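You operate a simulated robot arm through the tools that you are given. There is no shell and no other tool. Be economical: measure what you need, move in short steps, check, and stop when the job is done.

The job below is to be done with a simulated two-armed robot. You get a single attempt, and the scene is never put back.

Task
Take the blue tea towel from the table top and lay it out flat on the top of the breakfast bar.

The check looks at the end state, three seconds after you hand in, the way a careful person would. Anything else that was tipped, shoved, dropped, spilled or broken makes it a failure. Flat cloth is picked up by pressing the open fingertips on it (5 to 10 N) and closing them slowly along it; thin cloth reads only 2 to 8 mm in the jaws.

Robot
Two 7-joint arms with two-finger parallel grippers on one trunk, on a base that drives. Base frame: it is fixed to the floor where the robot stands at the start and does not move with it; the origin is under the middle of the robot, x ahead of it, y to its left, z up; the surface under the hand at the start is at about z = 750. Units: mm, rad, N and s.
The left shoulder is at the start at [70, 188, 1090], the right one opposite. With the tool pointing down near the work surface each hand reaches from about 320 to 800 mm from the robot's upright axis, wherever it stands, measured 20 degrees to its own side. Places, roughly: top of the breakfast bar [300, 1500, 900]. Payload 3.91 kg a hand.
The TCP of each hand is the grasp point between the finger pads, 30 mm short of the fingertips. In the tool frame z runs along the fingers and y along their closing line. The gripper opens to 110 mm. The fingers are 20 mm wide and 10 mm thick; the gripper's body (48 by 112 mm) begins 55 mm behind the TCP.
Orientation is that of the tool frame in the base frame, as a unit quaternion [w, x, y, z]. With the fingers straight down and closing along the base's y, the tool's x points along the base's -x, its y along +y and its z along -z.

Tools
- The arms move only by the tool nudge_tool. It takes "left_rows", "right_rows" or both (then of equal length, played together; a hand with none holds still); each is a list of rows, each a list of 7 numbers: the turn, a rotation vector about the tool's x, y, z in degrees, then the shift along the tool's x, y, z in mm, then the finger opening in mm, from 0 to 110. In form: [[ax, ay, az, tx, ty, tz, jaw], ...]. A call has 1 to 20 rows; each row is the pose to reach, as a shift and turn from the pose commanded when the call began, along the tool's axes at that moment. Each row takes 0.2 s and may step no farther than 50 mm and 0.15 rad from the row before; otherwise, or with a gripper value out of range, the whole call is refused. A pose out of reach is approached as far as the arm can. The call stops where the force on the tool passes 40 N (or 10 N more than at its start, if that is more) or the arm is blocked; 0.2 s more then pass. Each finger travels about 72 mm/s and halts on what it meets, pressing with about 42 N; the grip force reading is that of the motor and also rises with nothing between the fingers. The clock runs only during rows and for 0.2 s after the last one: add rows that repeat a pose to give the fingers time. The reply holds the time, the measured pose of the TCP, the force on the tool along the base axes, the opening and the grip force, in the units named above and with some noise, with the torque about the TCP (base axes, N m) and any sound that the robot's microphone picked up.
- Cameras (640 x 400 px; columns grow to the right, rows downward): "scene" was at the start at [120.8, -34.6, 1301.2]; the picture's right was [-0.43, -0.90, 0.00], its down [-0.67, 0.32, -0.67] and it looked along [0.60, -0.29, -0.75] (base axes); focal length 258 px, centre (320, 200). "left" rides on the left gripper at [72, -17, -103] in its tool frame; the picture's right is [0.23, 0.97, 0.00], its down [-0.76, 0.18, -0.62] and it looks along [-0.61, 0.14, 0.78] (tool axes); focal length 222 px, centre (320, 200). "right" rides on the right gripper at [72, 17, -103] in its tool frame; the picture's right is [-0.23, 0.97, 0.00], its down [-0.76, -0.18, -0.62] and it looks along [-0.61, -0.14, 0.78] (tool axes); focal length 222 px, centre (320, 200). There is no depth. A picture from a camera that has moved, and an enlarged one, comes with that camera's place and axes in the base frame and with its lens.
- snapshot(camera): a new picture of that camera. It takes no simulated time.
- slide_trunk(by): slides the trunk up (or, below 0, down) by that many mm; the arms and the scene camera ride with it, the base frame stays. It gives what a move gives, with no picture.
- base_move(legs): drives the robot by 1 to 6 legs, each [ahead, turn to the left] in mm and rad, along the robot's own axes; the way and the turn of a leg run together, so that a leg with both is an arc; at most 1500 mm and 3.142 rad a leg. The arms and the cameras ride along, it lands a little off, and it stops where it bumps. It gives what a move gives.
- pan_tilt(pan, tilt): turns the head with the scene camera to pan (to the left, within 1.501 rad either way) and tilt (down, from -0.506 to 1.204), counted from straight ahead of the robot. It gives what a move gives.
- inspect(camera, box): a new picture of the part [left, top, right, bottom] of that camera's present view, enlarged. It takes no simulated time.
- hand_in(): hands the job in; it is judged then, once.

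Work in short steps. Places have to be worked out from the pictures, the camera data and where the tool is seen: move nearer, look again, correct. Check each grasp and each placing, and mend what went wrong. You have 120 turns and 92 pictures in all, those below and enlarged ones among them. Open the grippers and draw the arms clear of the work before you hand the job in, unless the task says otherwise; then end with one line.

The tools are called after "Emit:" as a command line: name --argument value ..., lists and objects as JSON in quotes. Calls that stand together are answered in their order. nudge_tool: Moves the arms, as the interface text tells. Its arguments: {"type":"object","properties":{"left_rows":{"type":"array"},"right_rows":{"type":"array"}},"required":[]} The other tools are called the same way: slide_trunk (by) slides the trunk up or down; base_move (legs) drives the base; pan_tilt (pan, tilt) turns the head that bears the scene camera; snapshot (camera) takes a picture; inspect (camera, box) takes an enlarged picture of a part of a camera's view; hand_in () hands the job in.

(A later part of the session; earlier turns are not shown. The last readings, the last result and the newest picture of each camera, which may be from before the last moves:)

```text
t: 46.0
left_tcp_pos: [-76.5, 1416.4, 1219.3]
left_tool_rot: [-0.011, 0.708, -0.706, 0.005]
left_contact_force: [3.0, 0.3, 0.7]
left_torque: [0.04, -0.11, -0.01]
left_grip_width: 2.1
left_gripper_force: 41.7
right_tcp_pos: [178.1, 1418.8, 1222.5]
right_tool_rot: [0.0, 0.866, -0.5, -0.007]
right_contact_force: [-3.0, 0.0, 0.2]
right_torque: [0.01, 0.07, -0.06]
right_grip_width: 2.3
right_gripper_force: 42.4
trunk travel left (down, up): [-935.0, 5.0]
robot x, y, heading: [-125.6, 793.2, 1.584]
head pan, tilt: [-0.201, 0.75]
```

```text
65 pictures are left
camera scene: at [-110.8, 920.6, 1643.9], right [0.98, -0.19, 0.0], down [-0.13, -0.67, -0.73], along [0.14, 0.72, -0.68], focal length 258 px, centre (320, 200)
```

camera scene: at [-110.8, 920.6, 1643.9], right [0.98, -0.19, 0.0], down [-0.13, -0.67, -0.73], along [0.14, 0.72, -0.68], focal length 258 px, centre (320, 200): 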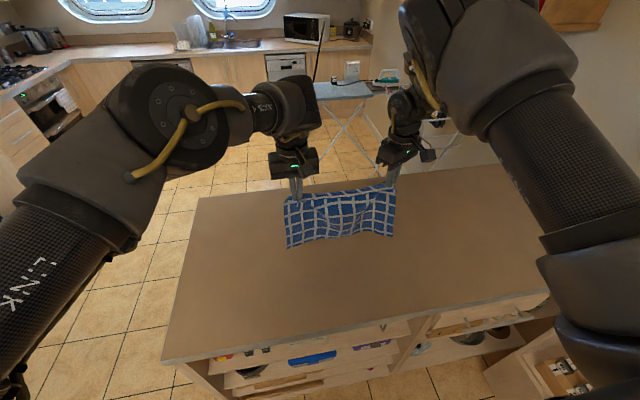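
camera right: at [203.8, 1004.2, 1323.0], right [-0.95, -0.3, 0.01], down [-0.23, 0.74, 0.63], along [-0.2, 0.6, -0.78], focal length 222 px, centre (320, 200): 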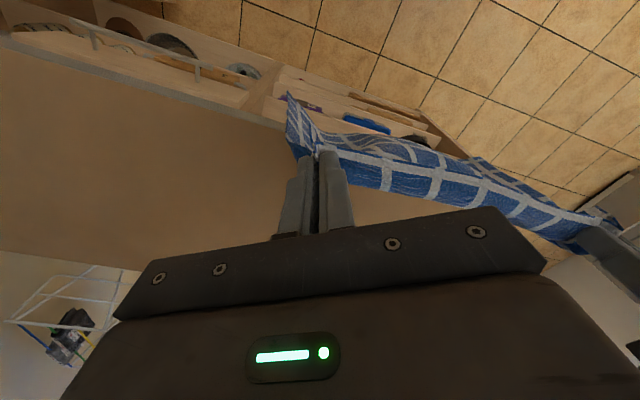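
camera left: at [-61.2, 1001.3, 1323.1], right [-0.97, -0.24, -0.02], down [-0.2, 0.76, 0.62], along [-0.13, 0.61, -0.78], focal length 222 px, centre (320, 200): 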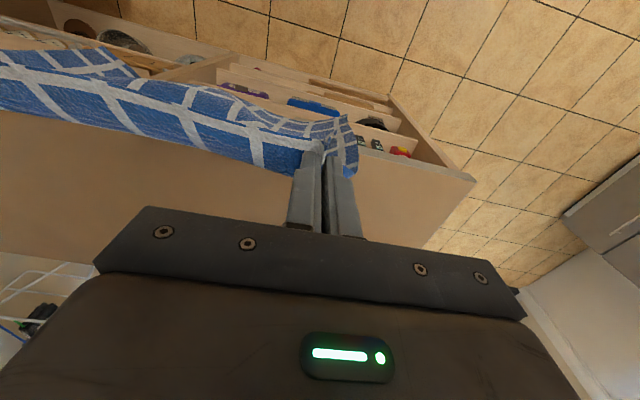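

I'm over the bar with clearance. I'll lower the trunk 70 mm and check where the bottom edge is.

Emit:
slide_trunk --by -70

Emit:
inspect --camera "scene" --box '[230, 130, 450, 270]'

Emit:
inspect --camera "left" --box '[120, 0, 440, 200]'

```text
t: 47.1
left_tcp_pos: [-76.3, 1418.9, 1148.7]
left_tool_rot: [-0.011, 0.708, -0.706, 0.005]
left_contact_force: [3.0, -1.2, -0.3]
left_torque: [-0.03, -0.11, 0.0]
left_grip_width: 2.2
left_gripper_force: 41.6
right_tcp_pos: [178.1, 1421.7, 1151.1]
right_tool_rot: [0.0, 0.866, -0.5, -0.006]
right_contact_force: [-4.0, 0.6, -0.4]
right_torque: [0.03, 0.08, -0.1]
right_grip_width: 2.1
right_gripper_force: 41.6
trunk travel left (down, up): [-865.0, 75.0]
robot x, y, heading: [-123.0, 789.6, 1.583]
head pan, tilt: [-0.201, 0.75]
```

```text
2.86 times, centred on (340, 200) of scene
camera zoom: at [-110.8, 923.1, 1573.7], right [0.98, -0.19, 0.0], down [-0.13, -0.67, -0.73], along [0.14, 0.72, -0.68], focal length 738 px, centre (263, 200)
```

zoom: 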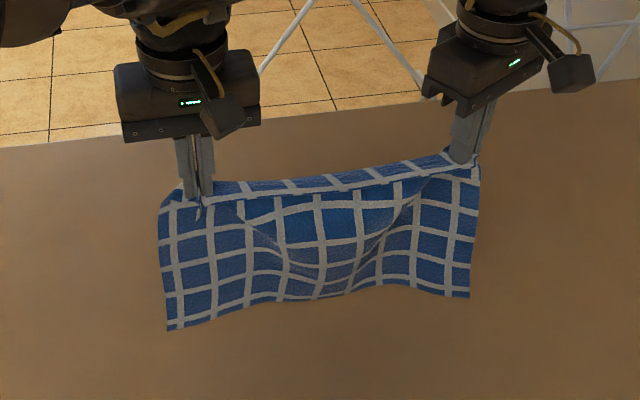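

```text
2.00 times, centred on (280, 100) of left
camera zoom: at [-62.4, 1348.0, 1253.1], right [-0.97, -0.23, -0.02], down [-0.19, 0.76, 0.62], along [-0.13, 0.61, -0.78], focal length 444 px, centre (400, 400)
```

zoom: 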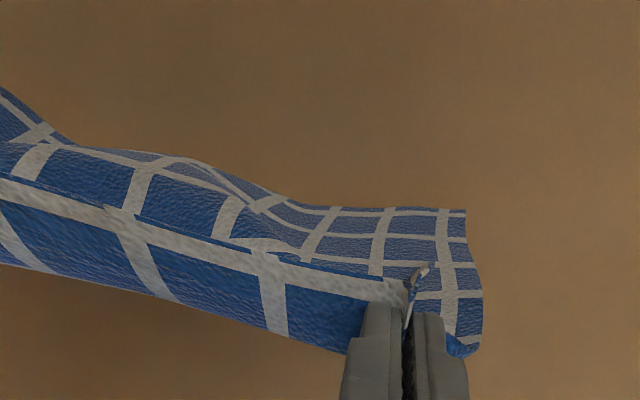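

The bottom edge is about 25 mm above the bar. I'll lower it to contact, begin backing up so the sheet trails forward, and check.

Emit:
slide_trunk --by -35

Emit:
base_move --legs '[[-30, 0]]'

Emit:
slide_trunk --by -25

Emit:
inspect --camera "scene" --box '[230, 130, 450, 270]'

```text
t: 47.9
left_tcp_pos: [-76.2, 1418.9, 1113.9]
left_tool_rot: [-0.011, 0.708, -0.706, 0.006]
left_contact_force: [3.0, -0.7, -0.3]
left_torque: [-0.01, -0.09, 0.02]
left_grip_width: 2.3
left_gripper_force: 42.2
right_tcp_pos: [177.7, 1420.5, 1116.1]
right_tool_rot: [0.0, 0.866, -0.5, -0.007]
right_contact_force: [-2.3, -0.4, 0.7]
right_torque: [0.01, 0.11, -0.08]
right_grip_width: 2.5
right_gripper_force: 42.4
trunk travel left (down, up): [-830.0, 110.0]
robot x, y, heading: [-123.3, 791.5, 1.583]
head pan, tilt: [-0.201, 0.75]
```

```text
t: 48.7
left_tcp_pos: [-75.4, 1397.7, 1109.0]
left_tool_rot: [-0.008, 0.708, -0.706, 0.008]
left_contact_force: [3.0, 0.0, 0.0]
left_torque: [-0.06, -0.09, -0.02]
left_grip_width: 2.3
left_gripper_force: 41.6
right_tcp_pos: [178.6, 1397.4, 1110.8]
right_tool_rot: [0.003, 0.866, -0.501, -0.005]
right_contact_force: [-2.5, 0.8, -0.8]
right_torque: [-0.09, 0.11, -0.06]
right_grip_width: 2.3
right_gripper_force: 41.7
trunk travel left (down, up): [-830.0, 110.0]
robot x, y, heading: [-125.3, 764.7, 1.585]
head pan, tilt: [-0.201, 0.75]
```

```text
t: 49.5
left_tcp_pos: [-75.8, 1392.2, 1087.5]
left_tool_rot: [-0.01, 0.708, -0.706, 0.005]
left_contact_force: [4.1, 0.7, -0.5]
left_torque: [-0.01, -0.08, 0.01]
left_grip_width: 2.5
left_gripper_force: 42.7
right_tcp_pos: [178.9, 1393.4, 1091.0]
right_tool_rot: [0.001, 0.867, -0.499, -0.007]
right_contact_force: [-2.4, 1.0, -0.8]
right_torque: [0.04, 0.12, -0.08]
right_grip_width: 2.1
right_gripper_force: 42.3
trunk travel left (down, up): [-805.0, 135.0]
robot x, y, heading: [-126.5, 765.0, 1.592]
head pan, tilt: [-0.201, 0.75]
```

```text
2.86 times, centred on (340, 200) of scene
camera zoom: at [-110.0, 895.9, 1513.4], right [0.98, -0.19, 0.0], down [-0.13, -0.67, -0.73], along [0.14, 0.72, -0.68], focal length 738 px, centre (263, 200)
```

zoom: 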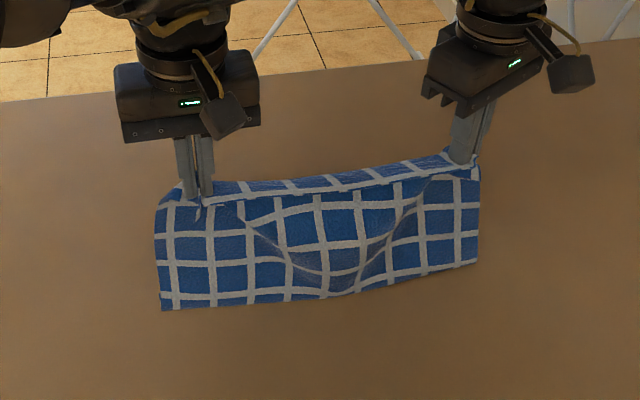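

The bottom row now lies on the bar, trailing forward as planned. I'll continue with 40 mm back and 40 mm down.

Emit:
base_move --legs '[[-40, 0]]'

Emit:
slide_trunk --by -40

Emit:
base_move --legs '[[-40, 0]]'

Emit:
slide_trunk --by -35

Emit:
snapshot --camera "scene"

Emit:
snapshot --camera "left"

```text
t: 50.3
left_tcp_pos: [-77.4, 1357.7, 1084.8]
left_tool_rot: [-0.008, 0.708, -0.706, 0.007]
left_contact_force: [3.4, 0.0, -0.5]
left_torque: [-0.02, -0.09, -0.02]
left_grip_width: 2.4
left_gripper_force: 41.9
right_tcp_pos: [178.0, 1357.5, 1087.1]
right_tool_rot: [0.004, 0.866, -0.499, -0.006]
right_contact_force: [-3.2, 0.3, -1.0]
right_torque: [-0.07, 0.13, -0.08]
right_grip_width: 2.4
right_gripper_force: 42.5
trunk travel left (down, up): [-805.0, 135.0]
robot x, y, heading: [-121.8, 722.9, 1.583]
head pan, tilt: [-0.201, 0.75]
```

```text
t: 51.2
left_tcp_pos: [-77.1, 1350.2, 1048.4]
left_tool_rot: [-0.011, 0.708, -0.706, 0.006]
left_contact_force: [4.0, 1.0, 0.0]
left_torque: [0.04, -0.11, 0.0]
left_grip_width: 2.4
left_gripper_force: 41.9
right_tcp_pos: [178.3, 1350.8, 1051.2]
right_tool_rot: [0.0, 0.866, -0.499, -0.007]
right_contact_force: [-2.5, -0.9, 0.6]
right_torque: [0.04, 0.05, -0.14]
right_grip_width: 2.0
right_gripper_force: 42.2
trunk travel left (down, up): [-765.0, 175.0]
robot x, y, heading: [-129.3, 724.3, 1.588]
head pan, tilt: [-0.201, 0.75]
```

```text
t: 52.0
left_tcp_pos: [-76.1, 1318.9, 1044.4]
left_tool_rot: [-0.008, 0.709, -0.706, 0.009]
left_contact_force: [3.7, 1.5, -0.7]
left_torque: [-0.05, -0.13, 0.02]
left_grip_width: 2.2
left_gripper_force: 42.0
right_tcp_pos: [177.4, 1320.3, 1045.1]
right_tool_rot: [0.004, 0.867, -0.498, -0.005]
right_contact_force: [-3.7, 1.1, -1.0]
right_torque: [-0.02, 0.11, -0.06]
right_grip_width: 2.5
right_gripper_force: 42.7
trunk travel left (down, up): [-765.0, 175.0]
robot x, y, heading: [-120.3, 682.3, 1.588]
head pan, tilt: [-0.201, 0.75]
```

```text
t: 52.8
left_tcp_pos: [-76.6, 1310.7, 1013.8]
left_tool_rot: [-0.01, 0.709, -0.705, 0.005]
left_contact_force: [2.7, -0.5, -0.3]
left_torque: [0.02, -0.11, -0.02]
left_grip_width: 2.3
left_gripper_force: 42.0
right_tcp_pos: [177.4, 1311.1, 1014.7]
right_tool_rot: [0.0, 0.867, -0.499, -0.007]
right_contact_force: [-2.7, -0.2, -0.8]
right_torque: [0.02, 0.08, -0.08]
right_grip_width: 2.3
right_gripper_force: 42.0
trunk travel left (down, up): [-730.0, 210.0]
robot x, y, heading: [-126.0, 682.6, 1.594]
head pan, tilt: [-0.201, 0.75]
```

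```text
61 pictures are left
camera scene: at [-109.7, 813.0, 1438.9], right [0.98, -0.18, 0.0], down [-0.13, -0.67, -0.73], along [0.14, 0.72, -0.68], focal length 258 px, centre (320, 200)
```

scene: 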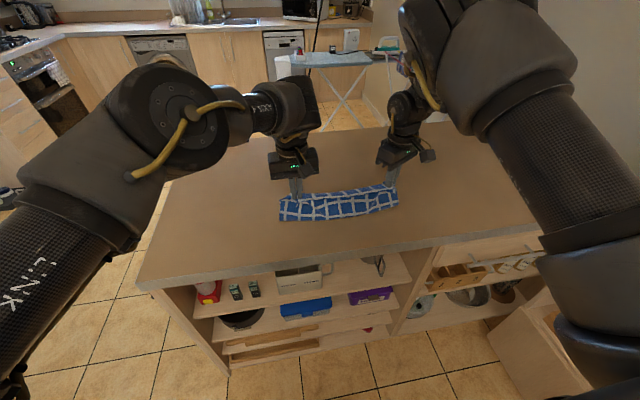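

```text
60 pictures are left
camera left: at [-62.7, 1238.8, 1118.3], right [-0.97, -0.23, -0.02], down [-0.19, 0.76, 0.62], along [-0.13, 0.61, -0.78], focal length 222 px, centre (320, 200)
```

left: 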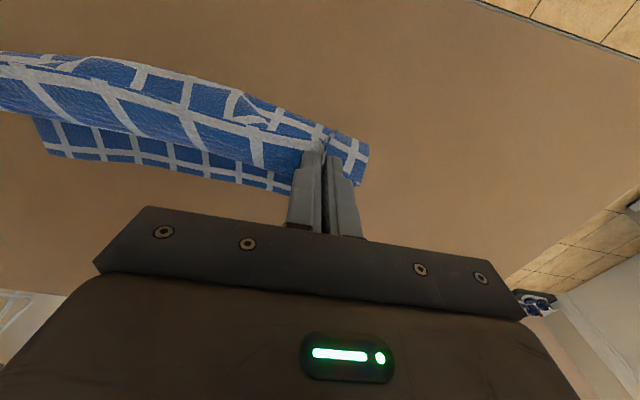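

The sheet is laying out forward properly. I'll continue with two smaller steps.

Emit:
base_move --legs '[[-40, 0]]'

Emit:
slide_trunk --by -32

Emit:
base_move --legs '[[-30, 0]]'

Emit:
snapshot --camera "left"

Emit:
inspect --camera "scene" --box '[230, 130, 450, 270]'

```text
t: 53.7
left_tcp_pos: [-76.4, 1278.1, 1009.5]
left_tool_rot: [-0.007, 0.709, -0.705, 0.007]
left_contact_force: [4.0, 0.8, -0.6]
left_torque: [-0.01, -0.08, 0.0]
left_grip_width: 2.1
left_gripper_force: 41.9
right_tcp_pos: [177.2, 1278.4, 1010.8]
right_tool_rot: [0.003, 0.867, -0.499, -0.005]
right_contact_force: [-3.1, 0.6, -0.2]
right_torque: [-0.04, 0.12, -0.08]
right_grip_width: 2.5
right_gripper_force: 41.8
trunk travel left (down, up): [-730.0, 210.0]
robot x, y, heading: [-122.1, 643.4, 1.591]
head pan, tilt: [-0.201, 0.75]
```

```text
t: 54.5
left_tcp_pos: [-76.9, 1270.2, 982.0]
left_tool_rot: [-0.011, 0.709, -0.705, 0.005]
left_contact_force: [3.1, -0.5, 0.1]
left_torque: [0.01, -0.1, -0.02]
left_grip_width: 2.4
left_gripper_force: 41.5
right_tcp_pos: [177.2, 1271.1, 984.6]
right_tool_rot: [0.001, 0.867, -0.498, -0.007]
right_contact_force: [-3.2, -0.5, -0.3]
right_torque: [0.05, 0.05, -0.12]
right_grip_width: 2.1
right_gripper_force: 42.4
trunk travel left (down, up): [-698.0, 242.0]
robot x, y, heading: [-117.0, 645.5, 1.586]
head pan, tilt: [-0.201, 0.75]
```

```text
t: 55.3
left_tcp_pos: [-77.2, 1245.7, 977.3]
left_tool_rot: [-0.008, 0.709, -0.705, 0.008]
left_contact_force: [3.7, 0.4, -0.3]
left_torque: [-0.02, -0.09, 0.01]
left_grip_width: 2.2
left_gripper_force: 42.4
right_tcp_pos: [179.8, 1248.1, 978.3]
right_tool_rot: [0.004, 0.867, -0.499, -0.006]
right_contact_force: [-3.8, 1.1, -0.2]
right_torque: [-0.05, 0.1, -0.11]
right_grip_width: 2.3
right_gripper_force: 41.9
trunk travel left (down, up): [-698.0, 242.0]
robot x, y, heading: [-121.3, 615.9, 1.59]
head pan, tilt: [-0.201, 0.75]
```

```text
59 pictures are left
camera left: at [-61.9, 1175.3, 1082.1], right [-0.97, -0.23, -0.02], down [-0.2, 0.76, 0.62], along [-0.13, 0.61, -0.79], focal length 222 px, centre (320, 200)
```

left: 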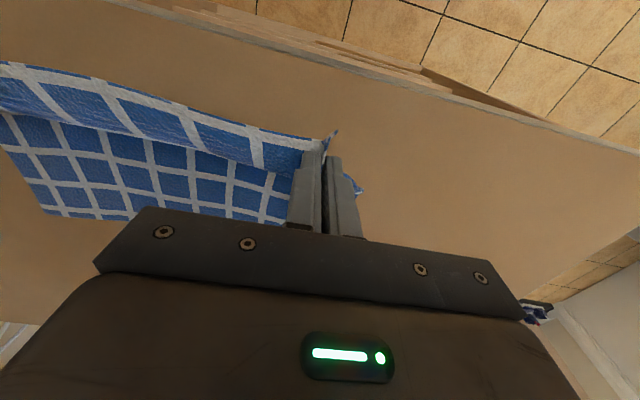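

```text
2.86 times, centred on (340, 200) of scene
camera zoom: at [-108.0, 751.2, 1405.8], right [0.98, -0.18, 0.0], down [-0.13, -0.67, -0.73], along [0.13, 0.72, -0.69], focal length 738 px, centre (263, 200)
```

zoom: 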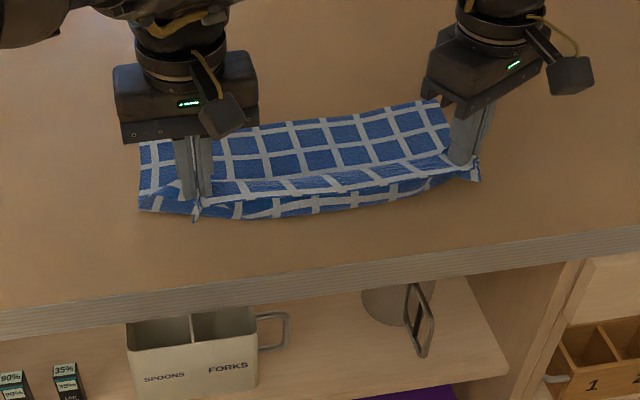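

Most of the sheet is flat ahead, with a small belly under the held edge. I'll pull back 30 more and lower 20.

Emit:
base_move --legs '[[-30, 0]]'

Emit:
slide_trunk --by -22

Emit:
inspect --camera "scene" --box '[230, 130, 450, 270]'

Emit:
inspect --camera "left" --box '[120, 20, 440, 220]'

```text
t: 56.1
left_tcp_pos: [-76.7, 1214.4, 979.1]
left_tool_rot: [-0.009, 0.709, -0.705, 0.007]
left_contact_force: [3.5, 0.6, 0.0]
left_torque: [-0.01, -0.14, -0.03]
left_grip_width: 2.1
left_gripper_force: 41.7
right_tcp_pos: [177.7, 1215.7, 979.7]
right_tool_rot: [0.004, 0.867, -0.498, -0.006]
right_contact_force: [-3.1, -0.5, -0.1]
right_torque: [-0.02, 0.06, -0.06]
right_grip_width: 2.4
right_gripper_force: 42.8
trunk travel left (down, up): [-698.0, 242.0]
robot x, y, heading: [-120.3, 582.3, 1.584]
head pan, tilt: [-0.201, 0.75]
```

```text
t: 56.8
left_tcp_pos: [-76.6, 1211.4, 960.2]
left_tool_rot: [-0.009, 0.709, -0.705, 0.007]
left_contact_force: [2.5, 0.1, 0.2]
left_torque: [-0.02, -0.1, 0.01]
left_grip_width: 2.4
left_gripper_force: 41.4
right_tcp_pos: [179.2, 1212.6, 960.7]
right_tool_rot: [0.002, 0.867, -0.498, -0.008]
right_contact_force: [-2.4, -0.5, -0.3]
right_torque: [-0.02, 0.08, -0.1]
right_grip_width: 1.8
right_gripper_force: 42.0
trunk travel left (down, up): [-676.0, 264.0]
robot x, y, heading: [-124.8, 584.4, 1.582]
head pan, tilt: [-0.201, 0.75]
```

```text
2.86 times, centred on (340, 200) of scene
camera zoom: at [-108.2, 714.3, 1384.7], right [0.98, -0.18, 0.0], down [-0.13, -0.67, -0.73], along [0.13, 0.72, -0.68], focal length 738 px, centre (263, 200)
```

zoom: 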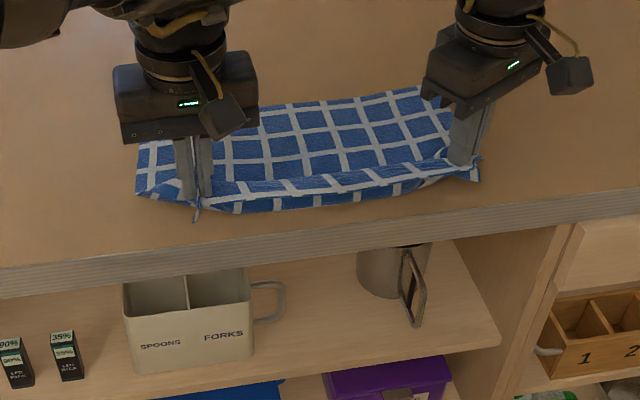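

```text
2.00 times, centred on (280, 120) of left
camera zoom: at [-62.1, 1140.1, 1063.1], right [-0.97, -0.23, -0.02], down [-0.2, 0.76, 0.62], along [-0.13, 0.61, -0.78], focal length 444 px, centre (400, 360)
```

zoom: 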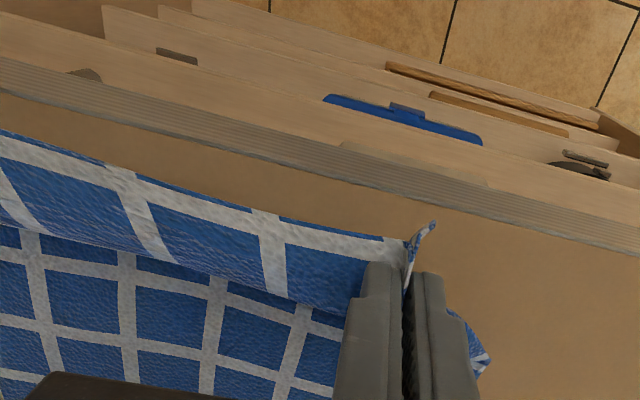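

The hem is now above the bar and leaning toward me. I'll pull back 15 more and lower 20 toward the surface.

Emit:
base_move --legs '[[-18, 0]]'

Emit:
slide_trunk --by -20

Emit:
inspect --camera "scene" --box '[230, 130, 450, 270]'

Emit:
inspect --camera "left" --box '[120, 20, 440, 220]'

```text
t: 57.6
left_tcp_pos: [-76.3, 1197.6, 956.1]
left_tool_rot: [-0.008, 0.71, -0.704, 0.008]
left_contact_force: [3.1, 0.7, 0.3]
left_torque: [-0.04, -0.1, 0.05]
left_grip_width: 2.3
left_gripper_force: 42.0
right_tcp_pos: [179.4, 1198.1, 956.6]
right_tool_rot: [0.003, 0.868, -0.497, -0.006]
right_contact_force: [-2.7, -0.2, 0.1]
right_torque: [-0.03, 0.1, -0.09]
right_grip_width: 2.5
right_gripper_force: 42.1
trunk travel left (down, up): [-676.0, 264.0]
robot x, y, heading: [-123.5, 566.9, 1.589]
head pan, tilt: [-0.201, 0.75]
```

```text
t: 58.3
left_tcp_pos: [-75.4, 1194.7, 939.9]
left_tool_rot: [-0.009, 0.709, -0.705, 0.007]
left_contact_force: [3.0, -0.6, -0.5]
left_torque: [0.03, -0.05, 0.01]
left_grip_width: 2.3
left_gripper_force: 42.4
right_tcp_pos: [177.9, 1195.0, 940.1]
right_tool_rot: [0.002, 0.868, -0.497, -0.007]
right_contact_force: [-3.4, -0.2, -0.8]
right_torque: [-0.01, 0.1, -0.12]
right_grip_width: 2.2
right_gripper_force: 42.1
trunk travel left (down, up): [-656.0, 284.0]
robot x, y, heading: [-115.5, 562.5, 1.586]
head pan, tilt: [-0.201, 0.75]
```

```text
2.86 times, centred on (340, 200) of scene
camera zoom: at [-107.9, 696.9, 1364.6], right [0.98, -0.18, 0.0], down [-0.13, -0.67, -0.73], along [0.13, 0.72, -0.68], focal length 738 px, centre (263, 200)
```

zoom: 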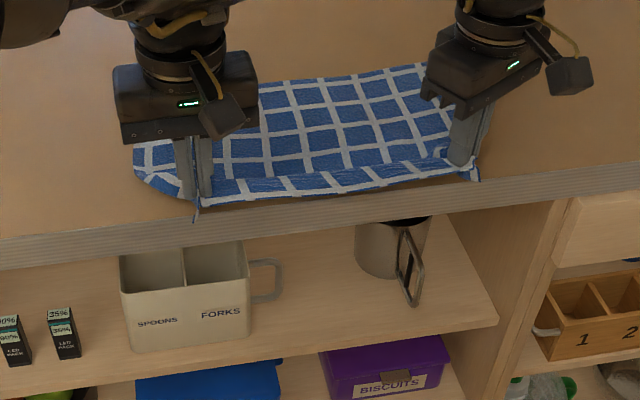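

```text
2.00 times, centred on (280, 120) of left
camera zoom: at [-62.1, 1122.6, 1042.8], right [-0.97, -0.23, -0.02], down [-0.2, 0.76, 0.62], along [-0.13, 0.61, -0.78], focal length 444 px, centre (400, 360)
```

zoom: 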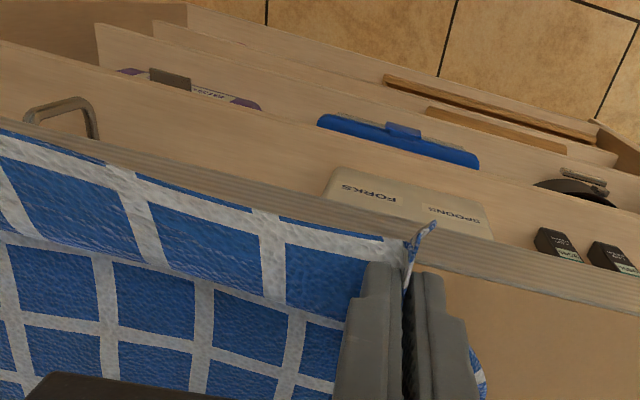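

The towel is nearly flat, with its hem about 15 mm inside the bar edge. I'll lower both hands with the arms until they lightly touch.

Emit:
nudge_tool --left_rows '[[0, 0, 0, 0, 0, 3, 0], [0, 0, 0, 0, 0, 6, 0], [0, 0, 0, 0, 0, 7, 0], [0, 0, 0, 0, 0, 8, 0], [0, 0, 0, 0, 0, 8, 0]]' --right_rows '[[0, 0, 0, 0, 0, 3, 0], [0, 0, 0, 0, 0, 6, 0], [0, 0, 0, 0, 0, 7, 0], [0, 0, 0, 0, 0, 8, 0], [0, 0, 0, 0, 0, 8, 0]]'

```text
t: 59.5
left_tcp_pos: [-75.0, 1194.0, 931.0]
left_tool_rot: [-0.009, 0.709, -0.705, 0.008]
left_contact_force: [2.9, -0.2, -0.4]
left_torque: [0.01, -0.13, 0.01]
left_grip_width: 2.1
left_gripper_force: 41.5
right_tcp_pos: [178.5, 1194.4, 930.5]
right_tool_rot: [0.003, 0.868, -0.497, -0.007]
right_contact_force: [-3.4, -0.3, 0.0]
right_torque: [-0.02, 0.08, -0.09]
right_grip_width: 2.4
right_gripper_force: 42.0
trunk travel left (down, up): [-656.0, 284.0]
robot x, y, heading: [-122.4, 568.7, 1.589]
head pan, tilt: [-0.201, 0.75]
```

No contact yet. I'll lower 2 mm more.

Emit:
nudge_tool --left_rows '[[0, 0, 0, 0, 0, 1, 0], [0, 0, 0, 0, 0, 2, 0], [0, 0, 0, 0, 0, 2, 0]]' --right_rows '[[0, 0, 0, 0, 0, 1, 0], [0, 0, 0, 0, 0, 2, 0], [0, 0, 0, 0, 0, 2, 0]]'

```text
t: 60.3
left_tcp_pos: [-75.3, 1193.8, 928.9]
left_tool_rot: [-0.01, 0.71, -0.705, 0.007]
left_contact_force: [1.9, -0.3, 0.5]
left_torque: [-0.04, -0.09, -0.02]
left_grip_width: 2.3
left_gripper_force: 42.1
right_tcp_pos: [179.1, 1195.3, 928.6]
right_tool_rot: [0.003, 0.867, -0.498, -0.007]
right_contact_force: [-2.8, 1.1, 0.0]
right_torque: [-0.01, 0.06, -0.07]
right_grip_width: 2.3
right_gripper_force: 41.8
trunk travel left (down, up): [-656.0, 284.0]
robot x, y, heading: [-121.1, 566.4, 1.584]
head pan, tilt: [-0.201, 0.75]
```

Still no contact, so 3 mm more in small steps.

Emit:
nudge_tool --left_rows '[[0, 0, 0, 0, 0, 1, 0], [0, 0, 0, 0, 0, 2, 0], [0, 0, 0, 0, 0, 3, 0], [0, 0, 0, 0, 0, 3, 0]]' --right_rows '[[0, 0, 0, 0, 0, 1, 0], [0, 0, 0, 0, 0, 2, 0], [0, 0, 0, 0, 0, 3, 0], [0, 0, 0, 0, 0, 3, 0]]'

Emit:
inspect --camera "scene" --box '[230, 130, 450, 270]'

```text
t: 61.3
left_tcp_pos: [-75.5, 1195.4, 925.8]
left_tool_rot: [-0.009, 0.709, -0.705, 0.007]
left_contact_force: [2.3, 0.7, 0.5]
left_torque: [0.03, -0.14, 0.02]
left_grip_width: 2.2
left_gripper_force: 42.9
right_tcp_pos: [179.2, 1195.1, 926.4]
right_tool_rot: [0.003, 0.867, -0.498, -0.006]
right_contact_force: [-3.6, 0.3, 0.4]
right_torque: [0.01, 0.12, -0.08]
right_grip_width: 2.2
right_gripper_force: 42.1
trunk travel left (down, up): [-656.0, 284.0]
robot x, y, heading: [-122.1, 565.5, 1.584]
head pan, tilt: [-0.201, 0.75]
```

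```text
2.86 times, centred on (340, 200) of scene
camera zoom: at [-107.9, 697.6, 1364.6], right [0.98, -0.18, 0.0], down [-0.13, -0.67, -0.73], along [0.13, 0.72, -0.68], focal length 738 px, centre (263, 200)
```

zoom: 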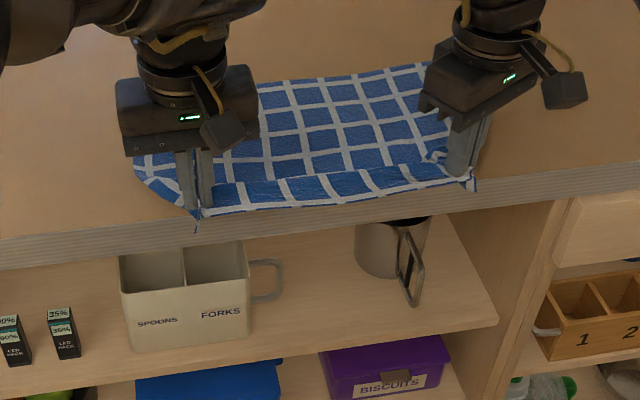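

The bar surface is slightly lower than 900 and its front edge is nearer y≈1178, so the hem is right at the edge. I'll lift off again and re-lay about 35 mm further in.

Emit:
slide_trunk --by 210

Emit:
base_move --legs '[[262, -0.012]]'

Emit:
inspect --camera "scene" --box '[160, 100, 480, 300]'

```text
t: 63.5
left_tcp_pos: [-75.3, 1194.6, 1134.5]
left_tool_rot: [-0.01, 0.71, -0.705, 0.007]
left_contact_force: [3.8, 0.7, 0.1]
left_torque: [0.03, -0.1, 0.0]
left_grip_width: 2.3
left_gripper_force: 41.8
right_tcp_pos: [177.4, 1194.7, 1136.2]
right_tool_rot: [0.003, 0.867, -0.498, -0.006]
right_contact_force: [-2.2, 0.3, 0.4]
right_torque: [-0.02, 0.06, -0.08]
right_grip_width: 2.2
right_gripper_force: 41.6
trunk travel left (down, up): [-866.0, 74.0]
robot x, y, heading: [-120.5, 561.0, 1.588]
head pan, tilt: [-0.201, 0.75]
```

```text
t: 65.4
left_tcp_pos: [-72.1, 1455.3, 1136.7]
left_tool_rot: [0.01, -0.705, 0.709, -0.007]
left_contact_force: [2.7, -0.7, -0.5]
left_torque: [0.0, -0.09, -0.01]
left_grip_width: 2.1
left_gripper_force: 41.6
right_tcp_pos: [183.3, 1452.6, 1138.3]
right_tool_rot: [0.003, 0.865, -0.502, -0.007]
right_contact_force: [-3.2, -0.1, -1.0]
right_torque: [-0.02, 0.11, -0.07]
right_grip_width: 2.1
right_gripper_force: 42.0
trunk travel left (down, up): [-866.0, 74.0]
robot x, y, heading: [-124.7, 829.8, 1.579]
head pan, tilt: [-0.201, 0.75]
```

```text
2.00 times, centred on (320, 200) of scene
camera zoom: at [-109.4, 957.6, 1574.8], right [0.98, -0.19, 0.0], down [-0.13, -0.67, -0.73], along [0.14, 0.72, -0.68], focal length 517 px, centre (320, 200)
```

zoom: 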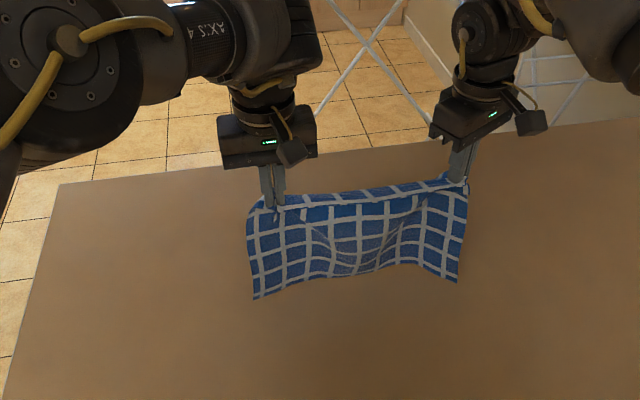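

No bump, and it hangs cleanly with the hands at y≈1453. I'll repeat the same lowering and pull-back sequence.

Emit:
slide_trunk --by -30

Emit:
base_move --legs '[[-30, 0]]'

Emit:
slide_trunk --by -28

Emit:
base_move --legs '[[-40, 0]]'

Emit:
slide_trunk --by -40

Emit:
base_move --legs '[[-40, 0]]'

Emit:
slide_trunk --by -35

Emit:
inspect --camera "scene" --box '[160, 100, 480, 300]'

Emit:
snapshot --camera "left"

```text
t: 66.2
left_tcp_pos: [-71.8, 1456.2, 1106.5]
left_tool_rot: [0.009, -0.705, 0.709, -0.007]
left_contact_force: [2.8, -0.9, -0.2]
left_torque: [-0.03, -0.09, -0.03]
left_grip_width: 2.2
left_gripper_force: 41.6
right_tcp_pos: [181.9, 1455.0, 1106.1]
right_tool_rot: [0.002, 0.865, -0.502, -0.007]
right_contact_force: [-2.6, 0.4, 0.0]
right_torque: [-0.01, 0.08, -0.12]
right_grip_width: 2.3
right_gripper_force: 41.9
trunk travel left (down, up): [-836.0, 104.0]
robot x, y, heading: [-127.8, 826.5, 1.574]
head pan, tilt: [-0.201, 0.75]
```

```text
t: 67.0
left_tcp_pos: [-71.7, 1433.9, 1100.9]
left_tool_rot: [0.007, -0.706, 0.708, -0.01]
left_contact_force: [4.2, 0.8, -0.2]
left_torque: [-0.06, -0.08, 0.0]
left_grip_width: 2.4
left_gripper_force: 41.8
right_tcp_pos: [180.4, 1431.8, 1102.0]
right_tool_rot: [0.005, 0.865, -0.501, -0.005]
right_contact_force: [-3.2, -0.3, -0.1]
right_torque: [-0.04, 0.11, -0.13]
right_grip_width: 2.5
right_gripper_force: 41.7
trunk travel left (down, up): [-836.0, 104.0]
robot x, y, heading: [-121.0, 798.8, 1.576]
head pan, tilt: [-0.201, 0.75]
```

```text
t: 67.7
left_tcp_pos: [-72.3, 1427.9, 1076.6]
left_tool_rot: [0.008, -0.706, 0.708, -0.007]
left_contact_force: [3.0, -0.1, 0.3]
left_torque: [0.03, -0.06, 0.01]
left_grip_width: 2.5
left_gripper_force: 42.6
right_tcp_pos: [181.1, 1426.0, 1078.5]
right_tool_rot: [0.002, 0.865, -0.501, -0.006]
right_contact_force: [-3.3, -0.6, 0.5]
right_torque: [0.05, 0.08, -0.09]
right_grip_width: 2.4
right_gripper_force: 42.3
trunk travel left (down, up): [-808.0, 132.0]
robot x, y, heading: [-125.1, 800.0, 1.578]
head pan, tilt: [-0.201, 0.75]
```

```text
t: 68.6
left_tcp_pos: [-73.3, 1393.1, 1072.2]
left_tool_rot: [0.006, -0.706, 0.708, -0.009]
left_contact_force: [2.7, 0.2, -0.4]
left_torque: [-0.06, -0.13, -0.03]
left_grip_width: 2.3
left_gripper_force: 42.4
right_tcp_pos: [181.6, 1393.1, 1072.9]
right_tool_rot: [0.005, 0.865, -0.501, -0.004]
right_contact_force: [-3.3, 0.6, 0.3]
right_torque: [-0.05, 0.09, -0.1]
right_grip_width: 2.2
right_gripper_force: 41.5
trunk travel left (down, up): [-808.0, 132.0]
robot x, y, heading: [-125.0, 761.2, 1.579]
head pan, tilt: [-0.201, 0.75]
```

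```text
t: 69.4
left_tcp_pos: [-73.4, 1385.4, 1038.1]
left_tool_rot: [0.01, -0.706, 0.708, -0.005]
left_contact_force: [3.0, -0.1, 0.7]
left_torque: [0.02, -0.09, 0.04]
left_grip_width: 2.5
left_gripper_force: 41.9
right_tcp_pos: [180.2, 1385.0, 1039.4]
right_tool_rot: [0.001, 0.865, -0.501, -0.008]
right_contact_force: [-2.7, -0.9, -0.1]
right_torque: [0.06, 0.1, -0.09]
right_grip_width: 2.5
right_gripper_force: 41.5
trunk travel left (down, up): [-768.0, 172.0]
robot x, y, heading: [-121.2, 762.8, 1.577]
head pan, tilt: [-0.201, 0.75]
```

```text
t: 70.3
left_tcp_pos: [-72.1, 1354.9, 1032.4]
left_tool_rot: [0.006, -0.706, 0.708, -0.009]
left_contact_force: [3.8, 0.6, 0.1]
left_torque: [-0.02, -0.08, -0.03]
left_grip_width: 2.2
left_gripper_force: 41.8
right_tcp_pos: [181.5, 1352.7, 1032.5]
right_tool_rot: [0.006, 0.865, -0.501, -0.005]
right_contact_force: [-2.7, 0.3, 0.4]
right_torque: [-0.05, 0.08, -0.07]
right_grip_width: 2.4
right_gripper_force: 41.5
trunk travel left (down, up): [-768.0, 172.0]
robot x, y, heading: [-125.2, 720.6, 1.575]
head pan, tilt: [-0.201, 0.75]
```

```text
t: 71.1
left_tcp_pos: [-74.0, 1345.8, 1002.8]
left_tool_rot: [0.01, -0.706, 0.708, -0.006]
left_contact_force: [2.2, -0.3, 0.1]
left_torque: [0.04, -0.09, 0.01]
left_grip_width: 2.4
left_gripper_force: 41.8
right_tcp_pos: [181.9, 1345.1, 1004.5]
right_tool_rot: [0.002, 0.865, -0.501, -0.007]
right_contact_force: [-3.0, -0.1, -0.8]
right_torque: [0.06, 0.05, -0.08]
right_grip_width: 2.4
right_gripper_force: 42.0
trunk travel left (down, up): [-733.0, 207.0]
robot x, y, heading: [-124.2, 722.3, 1.58]
head pan, tilt: [-0.201, 0.75]
```

```text
2.00 times, centred on (320, 200) of scene
camera zoom: at [-109.0, 848.7, 1441.9], right [0.98, -0.19, 0.0], down [-0.13, -0.67, -0.73], along [0.14, 0.72, -0.68], focal length 517 px, centre (320, 200)
```

zoom: 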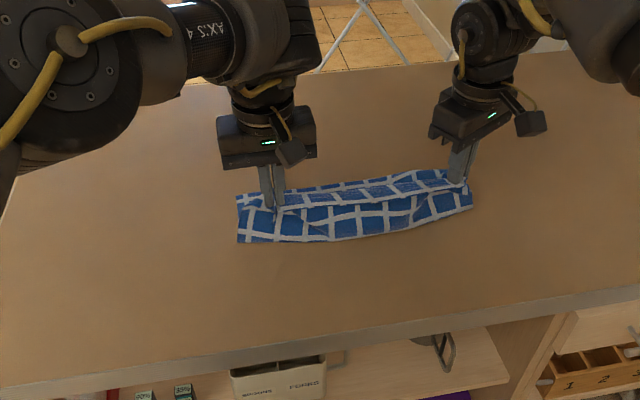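

```text
50 pictures are left
camera left: at [-59.5, 1274.7, 1106.9], right [-0.97, -0.23, -0.02], down [-0.19, 0.76, 0.62], along [-0.12, 0.61, -0.78], focal length 222 px, centre (320, 200)
```

left: 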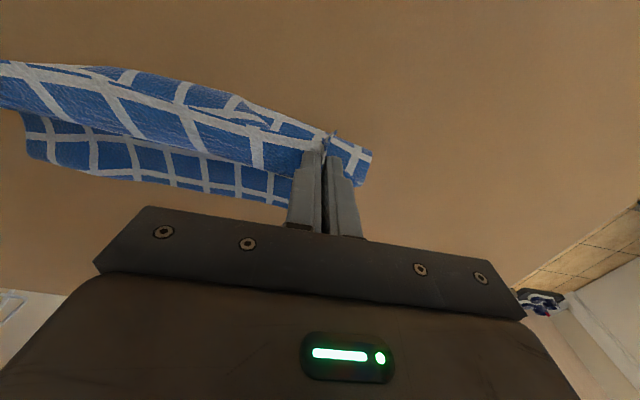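

It is laying out as before. Continuing the sequence to about y 1230.

Emit:
base_move --legs '[[-40, 0]]'

Emit:
slide_trunk --by -28

Emit:
base_move --legs '[[-40, 0]]'

Emit:
slide_trunk --by -20

Emit:
base_move --legs '[[-34, 0]]'

Emit:
slide_trunk --by -18

Emit:
inspect --camera "scene" --box '[210, 120, 470, 280]'

Emit:
inspect --camera "left" --box '[120, 20, 440, 220]'

```text
t: 72.0
left_tcp_pos: [-71.9, 1313.0, 997.1]
left_tool_rot: [-0.007, 0.708, -0.707, 0.009]
left_contact_force: [2.8, 0.1, 0.7]
left_torque: [-0.07, -0.08, -0.01]
left_grip_width: 1.9
left_gripper_force: 42.1
right_tcp_pos: [182.6, 1312.0, 998.2]
right_tool_rot: [0.006, 0.866, -0.5, -0.004]
right_contact_force: [-2.5, 0.7, -0.6]
right_torque: [-0.04, 0.1, -0.13]
right_grip_width: 2.2
right_gripper_force: 41.8
trunk travel left (down, up): [-733.0, 207.0]
robot x, y, heading: [-124.4, 679.8, 1.575]
head pan, tilt: [-0.201, 0.75]
```

```text
t: 72.7
left_tcp_pos: [-72.6, 1307.0, 974.1]
left_tool_rot: [0.01, -0.707, 0.707, -0.006]
left_contact_force: [3.0, 0.2, 1.2]
left_torque: [0.05, -0.07, 0.02]
left_grip_width: 2.1
left_gripper_force: 41.6
right_tcp_pos: [181.8, 1306.3, 975.1]
right_tool_rot: [0.002, 0.865, -0.501, -0.007]
right_contact_force: [-2.5, 0.1, -0.6]
right_torque: [0.01, 0.08, -0.07]
right_grip_width: 2.2
right_gripper_force: 42.2
trunk travel left (down, up): [-705.0, 235.0]
robot x, y, heading: [-126.8, 677.1, 1.575]
head pan, tilt: [-0.201, 0.75]
```

```text
t: 73.6
left_tcp_pos: [-71.7, 1273.8, 970.7]
left_tool_rot: [0.008, -0.707, 0.707, -0.008]
left_contact_force: [3.1, -0.7, -1.5]
left_torque: [-0.04, -0.13, 0.03]
left_grip_width: 2.3
left_gripper_force: 41.6
right_tcp_pos: [182.1, 1271.7, 969.9]
right_tool_rot: [0.006, 0.866, -0.501, -0.007]
right_contact_force: [-3.4, 1.0, -0.4]
right_torque: [-0.03, 0.14, -0.12]
right_grip_width: 2.6
right_gripper_force: 42.1
trunk travel left (down, up): [-705.0, 235.0]
robot x, y, heading: [-123.9, 642.0, 1.575]
head pan, tilt: [-0.201, 0.75]
```

```text
t: 74.3
left_tcp_pos: [-72.8, 1269.2, 953.2]
left_tool_rot: [0.01, -0.707, 0.707, -0.007]
left_contact_force: [2.7, -1.1, 0.1]
left_torque: [-0.02, -0.15, -0.02]
left_grip_width: 2.2
left_gripper_force: 41.7
right_tcp_pos: [181.5, 1267.6, 954.3]
right_tool_rot: [0.003, 0.866, -0.501, -0.006]
right_contact_force: [-2.4, 0.6, 0.8]
right_torque: [0.0, 0.08, -0.14]
right_grip_width: 2.3
right_gripper_force: 42.0
trunk travel left (down, up): [-685.0, 255.0]
robot x, y, heading: [-118.3, 643.1, 1.578]
head pan, tilt: [-0.201, 0.75]
```

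```text
t: 75.1
left_tcp_pos: [-72.4, 1238.3, 951.3]
left_tool_rot: [0.007, -0.707, 0.707, -0.009]
left_contact_force: [3.6, 1.2, -0.2]
left_torque: [-0.02, -0.1, 0.0]
left_grip_width: 2.4
left_gripper_force: 42.4
right_tcp_pos: [181.4, 1238.7, 949.5]
right_tool_rot: [0.005, 0.866, -0.501, -0.006]
right_contact_force: [-3.1, 1.1, -1.4]
right_torque: [0.0, 0.1, -0.09]
right_grip_width: 2.3
right_gripper_force: 42.2
trunk travel left (down, up): [-685.0, 255.0]
robot x, y, heading: [-127.6, 604.8, 1.585]
head pan, tilt: [-0.201, 0.75]
```

```text
t: 75.8
left_tcp_pos: [-73.2, 1235.7, 936.2]
left_tool_rot: [-0.009, 0.707, -0.707, 0.007]
left_contact_force: [2.4, -1.0, 0.4]
left_torque: [0.04, -0.09, 0.0]
left_grip_width: 2.6
left_gripper_force: 42.1
right_tcp_pos: [180.1, 1235.8, 936.0]
right_tool_rot: [0.004, 0.866, -0.5, -0.007]
right_contact_force: [-2.9, -0.1, 0.6]
right_torque: [0.04, 0.1, -0.09]
right_grip_width: 2.2
right_gripper_force: 42.2
trunk travel left (down, up): [-667.0, 273.0]
robot x, y, heading: [-122.8, 610.3, 1.576]
head pan, tilt: [-0.201, 0.75]
```

```text
2.46 times, centred on (340, 200) of scene
camera zoom: at [-108.0, 738.6, 1375.7], right [0.98, -0.19, 0.0], down [-0.13, -0.67, -0.73], along [0.14, 0.72, -0.68], focal length 636 px, centre (271, 200)
```

zoom: 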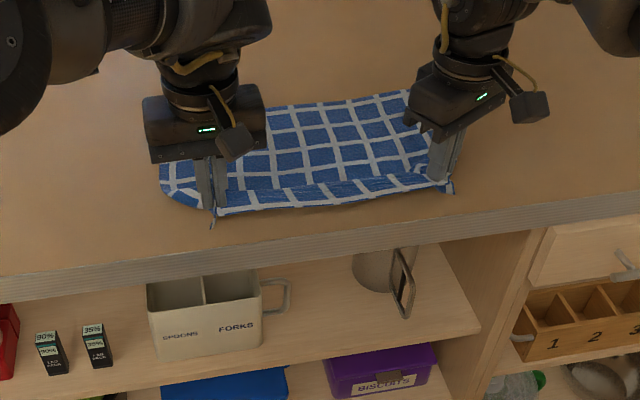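

```text
2.00 times, centred on (280, 120) of left
camera zoom: at [-59.5, 1164.6, 1039.7], right [-0.97, -0.23, -0.02], down [-0.19, 0.76, 0.62], along [-0.12, 0.61, -0.78], focal length 444 px, centre (400, 360)
```

zoom: 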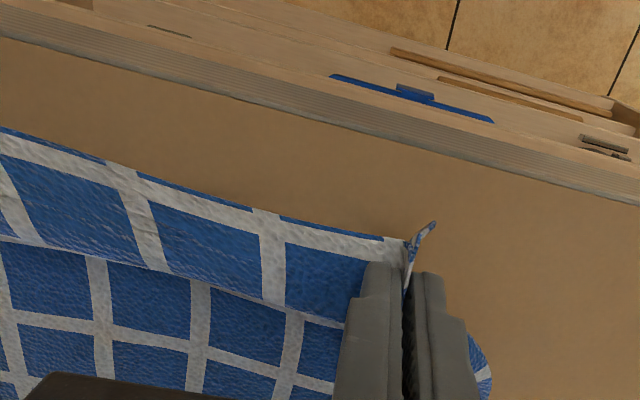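

There is good margin to the edge now. I'll lower the hands to contact with a fine final approach.

Emit:
nudge_tool --left_rows '[[0, 0, 0, 0, 0, 4, 0], [0, 0, 0, 0, 0, 8, 0], [0, 0, 0, 0, 0, 11, 0], [0, 0, 0, 0, 0, 12, 0], [0, 0, 0, 0, 0, 13, 0], [0, 0, 0, 0, 0, 13, 0]]' --right_rows '[[0, 0, 0, 0, 0, 4, 0], [0, 0, 0, 0, 0, 8, 0], [0, 0, 0, 0, 0, 11, 0], [0, 0, 0, 0, 0, 12, 0], [0, 0, 0, 0, 0, 13, 0], [0, 0, 0, 0, 0, 13, 0]]'

```text
t: 77.2
left_tcp_pos: [-72.7, 1236.4, 921.8]
left_tool_rot: [0.009, -0.707, 0.707, -0.007]
left_contact_force: [3.2, -1.8, 0.3]
left_torque: [0.02, -0.07, 0.01]
left_grip_width: 2.6
left_gripper_force: 41.5
right_tcp_pos: [181.4, 1234.1, 923.7]
right_tool_rot: [0.003, 0.866, -0.501, -0.006]
right_contact_force: [-2.7, 0.6, 1.1]
right_torque: [0.0, 0.07, -0.09]
right_grip_width: 2.3
right_gripper_force: 42.1
trunk travel left (down, up): [-667.0, 273.0]
robot x, y, heading: [-119.6, 609.1, 1.58]
head pan, tilt: [-0.201, 0.75]
```

Still free at z 922. I'll continue in 1 mm rows.

Emit:
nudge_tool --left_rows '[[0, 0, 0, 0, 0, 1, 0], [0, 0, 0, 0, 0, 2, 0], [0, 0, 0, 0, 0, 3, 0], [0, 0, 0, 0, 0, 4, 0], [0, 0, 0, 0, 0, 4, 0]]' --right_rows '[[0, 0, 0, 0, 0, 1, 0], [0, 0, 0, 0, 0, 2, 0], [0, 0, 0, 0, 0, 3, 0], [0, 0, 0, 0, 0, 4, 0], [0, 0, 0, 0, 0, 4, 0]]'

Emit:
inspect --camera "left" --box '[120, 20, 440, 220]'

```text
t: 78.4
left_tcp_pos: [-72.8, 1236.2, 917.0]
left_tool_rot: [0.009, -0.707, 0.707, -0.008]
left_contact_force: [2.9, 0.0, 0.3]
left_torque: [0.03, -0.11, 0.0]
left_grip_width: 2.4
left_gripper_force: 41.8
right_tcp_pos: [181.5, 1235.5, 917.8]
right_tool_rot: [0.003, 0.866, -0.5, -0.008]
right_contact_force: [-3.2, -0.2, 0.4]
right_torque: [0.0, 0.07, -0.06]
right_grip_width: 2.3
right_gripper_force: 42.2
trunk travel left (down, up): [-667.0, 273.0]
robot x, y, heading: [-124.3, 607.3, 1.58]
head pan, tilt: [-0.201, 0.75]
```

```text
2.00 times, centred on (280, 120) of left
camera zoom: at [-59.5, 1165.8, 1022.4], right [-0.97, -0.23, -0.02], down [-0.19, 0.76, 0.62], along [-0.12, 0.61, -0.78], focal length 444 px, centre (400, 360)
```

zoom: 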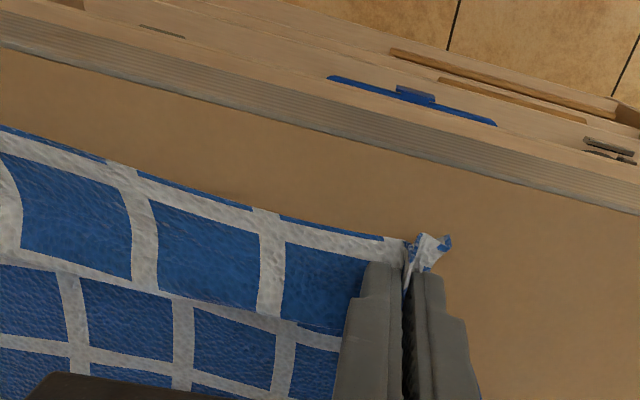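

Close now, the tail is folding on contact. Continuing in 1 mm rows.

Emit:
nudge_tool --left_rows '[[0, 0, 0, 0, 0, 1, 0], [0, 0, 0, 0, 0, 2, 0], [0, 0, 0, 0, 0, 3, 0], [0, 0, 0, 0, 0, 4, 0], [0, 0, 0, 0, 0, 4, 0]]' --right_rows '[[0, 0, 0, 0, 0, 1, 0], [0, 0, 0, 0, 0, 2, 0], [0, 0, 0, 0, 0, 3, 0], [0, 0, 0, 0, 0, 4, 0], [0, 0, 0, 0, 0, 4, 0]]'

```text
t: 79.6
left_tcp_pos: [-72.5, 1236.9, 915.4]
left_tool_rot: [0.01, -0.706, 0.708, -0.007]
left_contact_force: [2.9, -0.1, 0.4]
left_torque: [0.01, -0.1, 0.0]
left_grip_width: 2.2
left_gripper_force: 41.7
right_tcp_pos: [181.5, 1234.2, 913.9]
right_tool_rot: [0.004, 0.866, -0.5, -0.006]
right_contact_force: [-3.3, 1.2, 0.8]
right_torque: [0.02, 0.08, -0.12]
right_grip_width: 2.6
right_gripper_force: 41.8
trunk travel left (down, up): [-667.0, 273.0]
robot x, y, heading: [-124.7, 609.0, 1.579]
head pan, tilt: [-0.201, 0.75]
```

Still no load. I'll go up to 5 mm further.

Emit:
nudge_tool --left_rows '[[0, 0, 0, 0, 0, 1, 0], [0, 0, 0, 0, 0, 2, 0], [0, 0, 0, 0, 0, 3, 0], [0, 0, 0, 0, 0, 4, 0], [0, 0, 0, 0, 0, 5, 0], [0, 0, 0, 0, 0, 5, 0]]' --right_rows '[[0, 0, 0, 0, 0, 1, 0], [0, 0, 0, 0, 0, 2, 0], [0, 0, 0, 0, 0, 3, 0], [0, 0, 0, 0, 0, 4, 0], [0, 0, 0, 0, 0, 5, 0], [0, 0, 0, 0, 0, 5, 0]]'

Emit:
inspect --camera "left" --box '[120, 20, 440, 220]'

Emit:
inspect --camera "right" --box '[200, 20, 520, 220]'

```text
t: 81.0
left_tcp_pos: [-72.8, 1235.2, 911.3]
left_tool_rot: [-0.011, 0.707, -0.707, 0.006]
left_contact_force: [4.4, 4.4, 23.5]
left_torque: [0.0, -0.04, -0.05]
left_grip_width: 2.5
left_gripper_force: 42.0
right_tcp_pos: [180.4, 1233.1, 911.8]
right_tool_rot: [0.002, 0.866, -0.5, -0.008]
right_contact_force: [-2.8, 1.5, 5.6]
right_torque: [0.06, 0.05, -0.12]
right_grip_width: 2.2
right_gripper_force: 42.0
trunk travel left (down, up): [-667.0, 273.0]
robot x, y, heading: [-125.4, 607.5, 1.583]
head pan, tilt: [-0.201, 0.75]
```

```text
2.00 times, centred on (280, 120) of left
camera zoom: at [-59.8, 1164.1, 1015.8], right [-0.97, -0.23, -0.03], down [-0.19, 0.76, 0.63], along [-0.12, 0.61, -0.78], focal length 444 px, centre (400, 360)
```

zoom: 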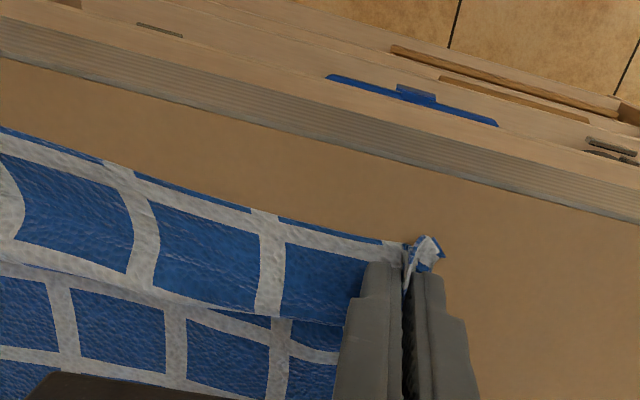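

```text
2.00 times, centred on (360, 120) of right
camera zoom: at [205.6, 1161.4, 1013.8], right [-0.96, -0.29, 0.01], down [-0.22, 0.75, 0.63], along [-0.19, 0.6, -0.78], focal length 444 px, centre (240, 360)
```

zoom: 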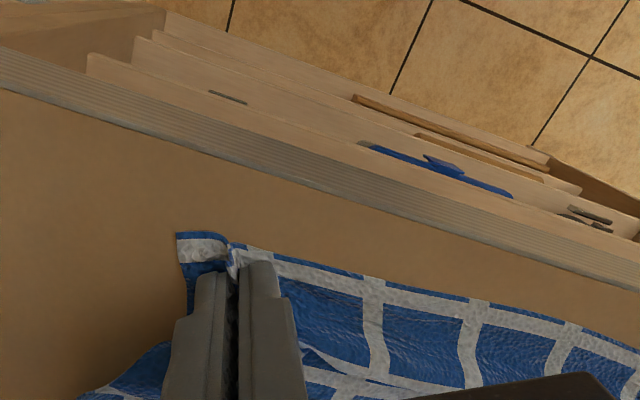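

Contact is made with the bar at z≈881, but there's a slack crease one row in. I'll ease pressure and pull both hands back 12 mm to tighten.

Emit:
nudge_tool --left_rows '[[0, 0, 0, 0, 0, -3, 0], [0, 0, 0, 6, 0, -3, 0], [0, 0, 0, 12, 0, -3, 0], [0, 0, 0, 12, 0, -3, 0]]' --right_rows '[[0, 0, 0, 0, 0, -1.5, 0], [0, 0, 0, 5.2, 3, -1.5, 0], [0, 0, 0, 10.4, 6, -1.5, 0], [0, 0, 0, 10.4, 6, -1.5, 0]]'

Emit:
inspect --camera "left" --box '[120, 20, 440, 220]'

Emit:
inspect --camera "scene" --box '[210, 120, 470, 280]'

```text
t: 82.0
left_tcp_pos: [-73.4, 1222.5, 911.8]
left_tool_rot: [-0.009, 0.707, -0.707, 0.007]
left_contact_force: [3.2, 1.7, 12.9]
left_torque: [-0.02, -0.05, -0.06]
left_grip_width: 2.5
left_gripper_force: 42.1
right_tcp_pos: [179.4, 1221.9, 911.5]
right_tool_rot: [0.002, 0.865, -0.501, -0.006]
right_contact_force: [-2.3, 0.6, 3.8]
right_torque: [0.06, 0.09, -0.08]
right_grip_width: 2.2
right_gripper_force: 42.1
trunk travel left (down, up): [-667.0, 273.0]
robot x, y, heading: [-120.7, 610.3, 1.578]
head pan, tilt: [-0.201, 0.75]
```

```text
2.00 times, centred on (280, 120) of left
camera zoom: at [-59.6, 1152.2, 1016.4], right [-0.97, -0.23, -0.02], down [-0.19, 0.76, 0.62], along [-0.12, 0.61, -0.78], focal length 444 px, centre (400, 360)
```

zoom: 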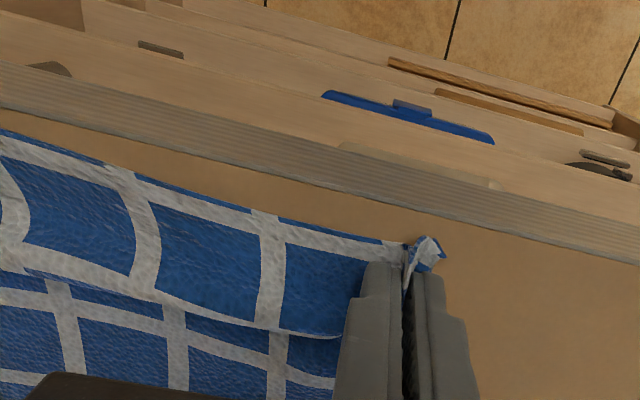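

```text
2.46 times, centred on (340, 200) of scene
camera zoom: at [-108.5, 737.8, 1375.8], right [0.98, -0.19, 0.0], down [-0.13, -0.67, -0.73], along [0.14, 0.72, -0.68], focal length 636 px, centre (271, 200)
```

zoom: 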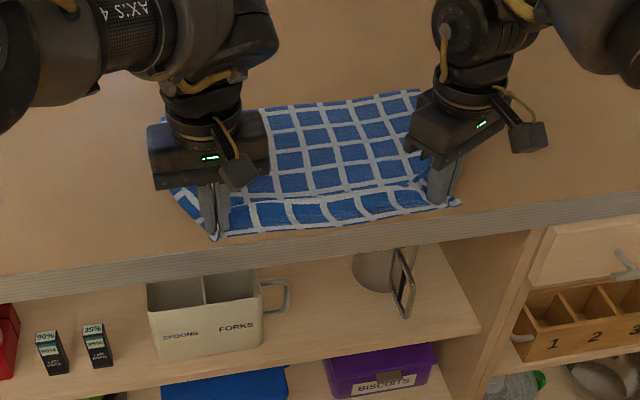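

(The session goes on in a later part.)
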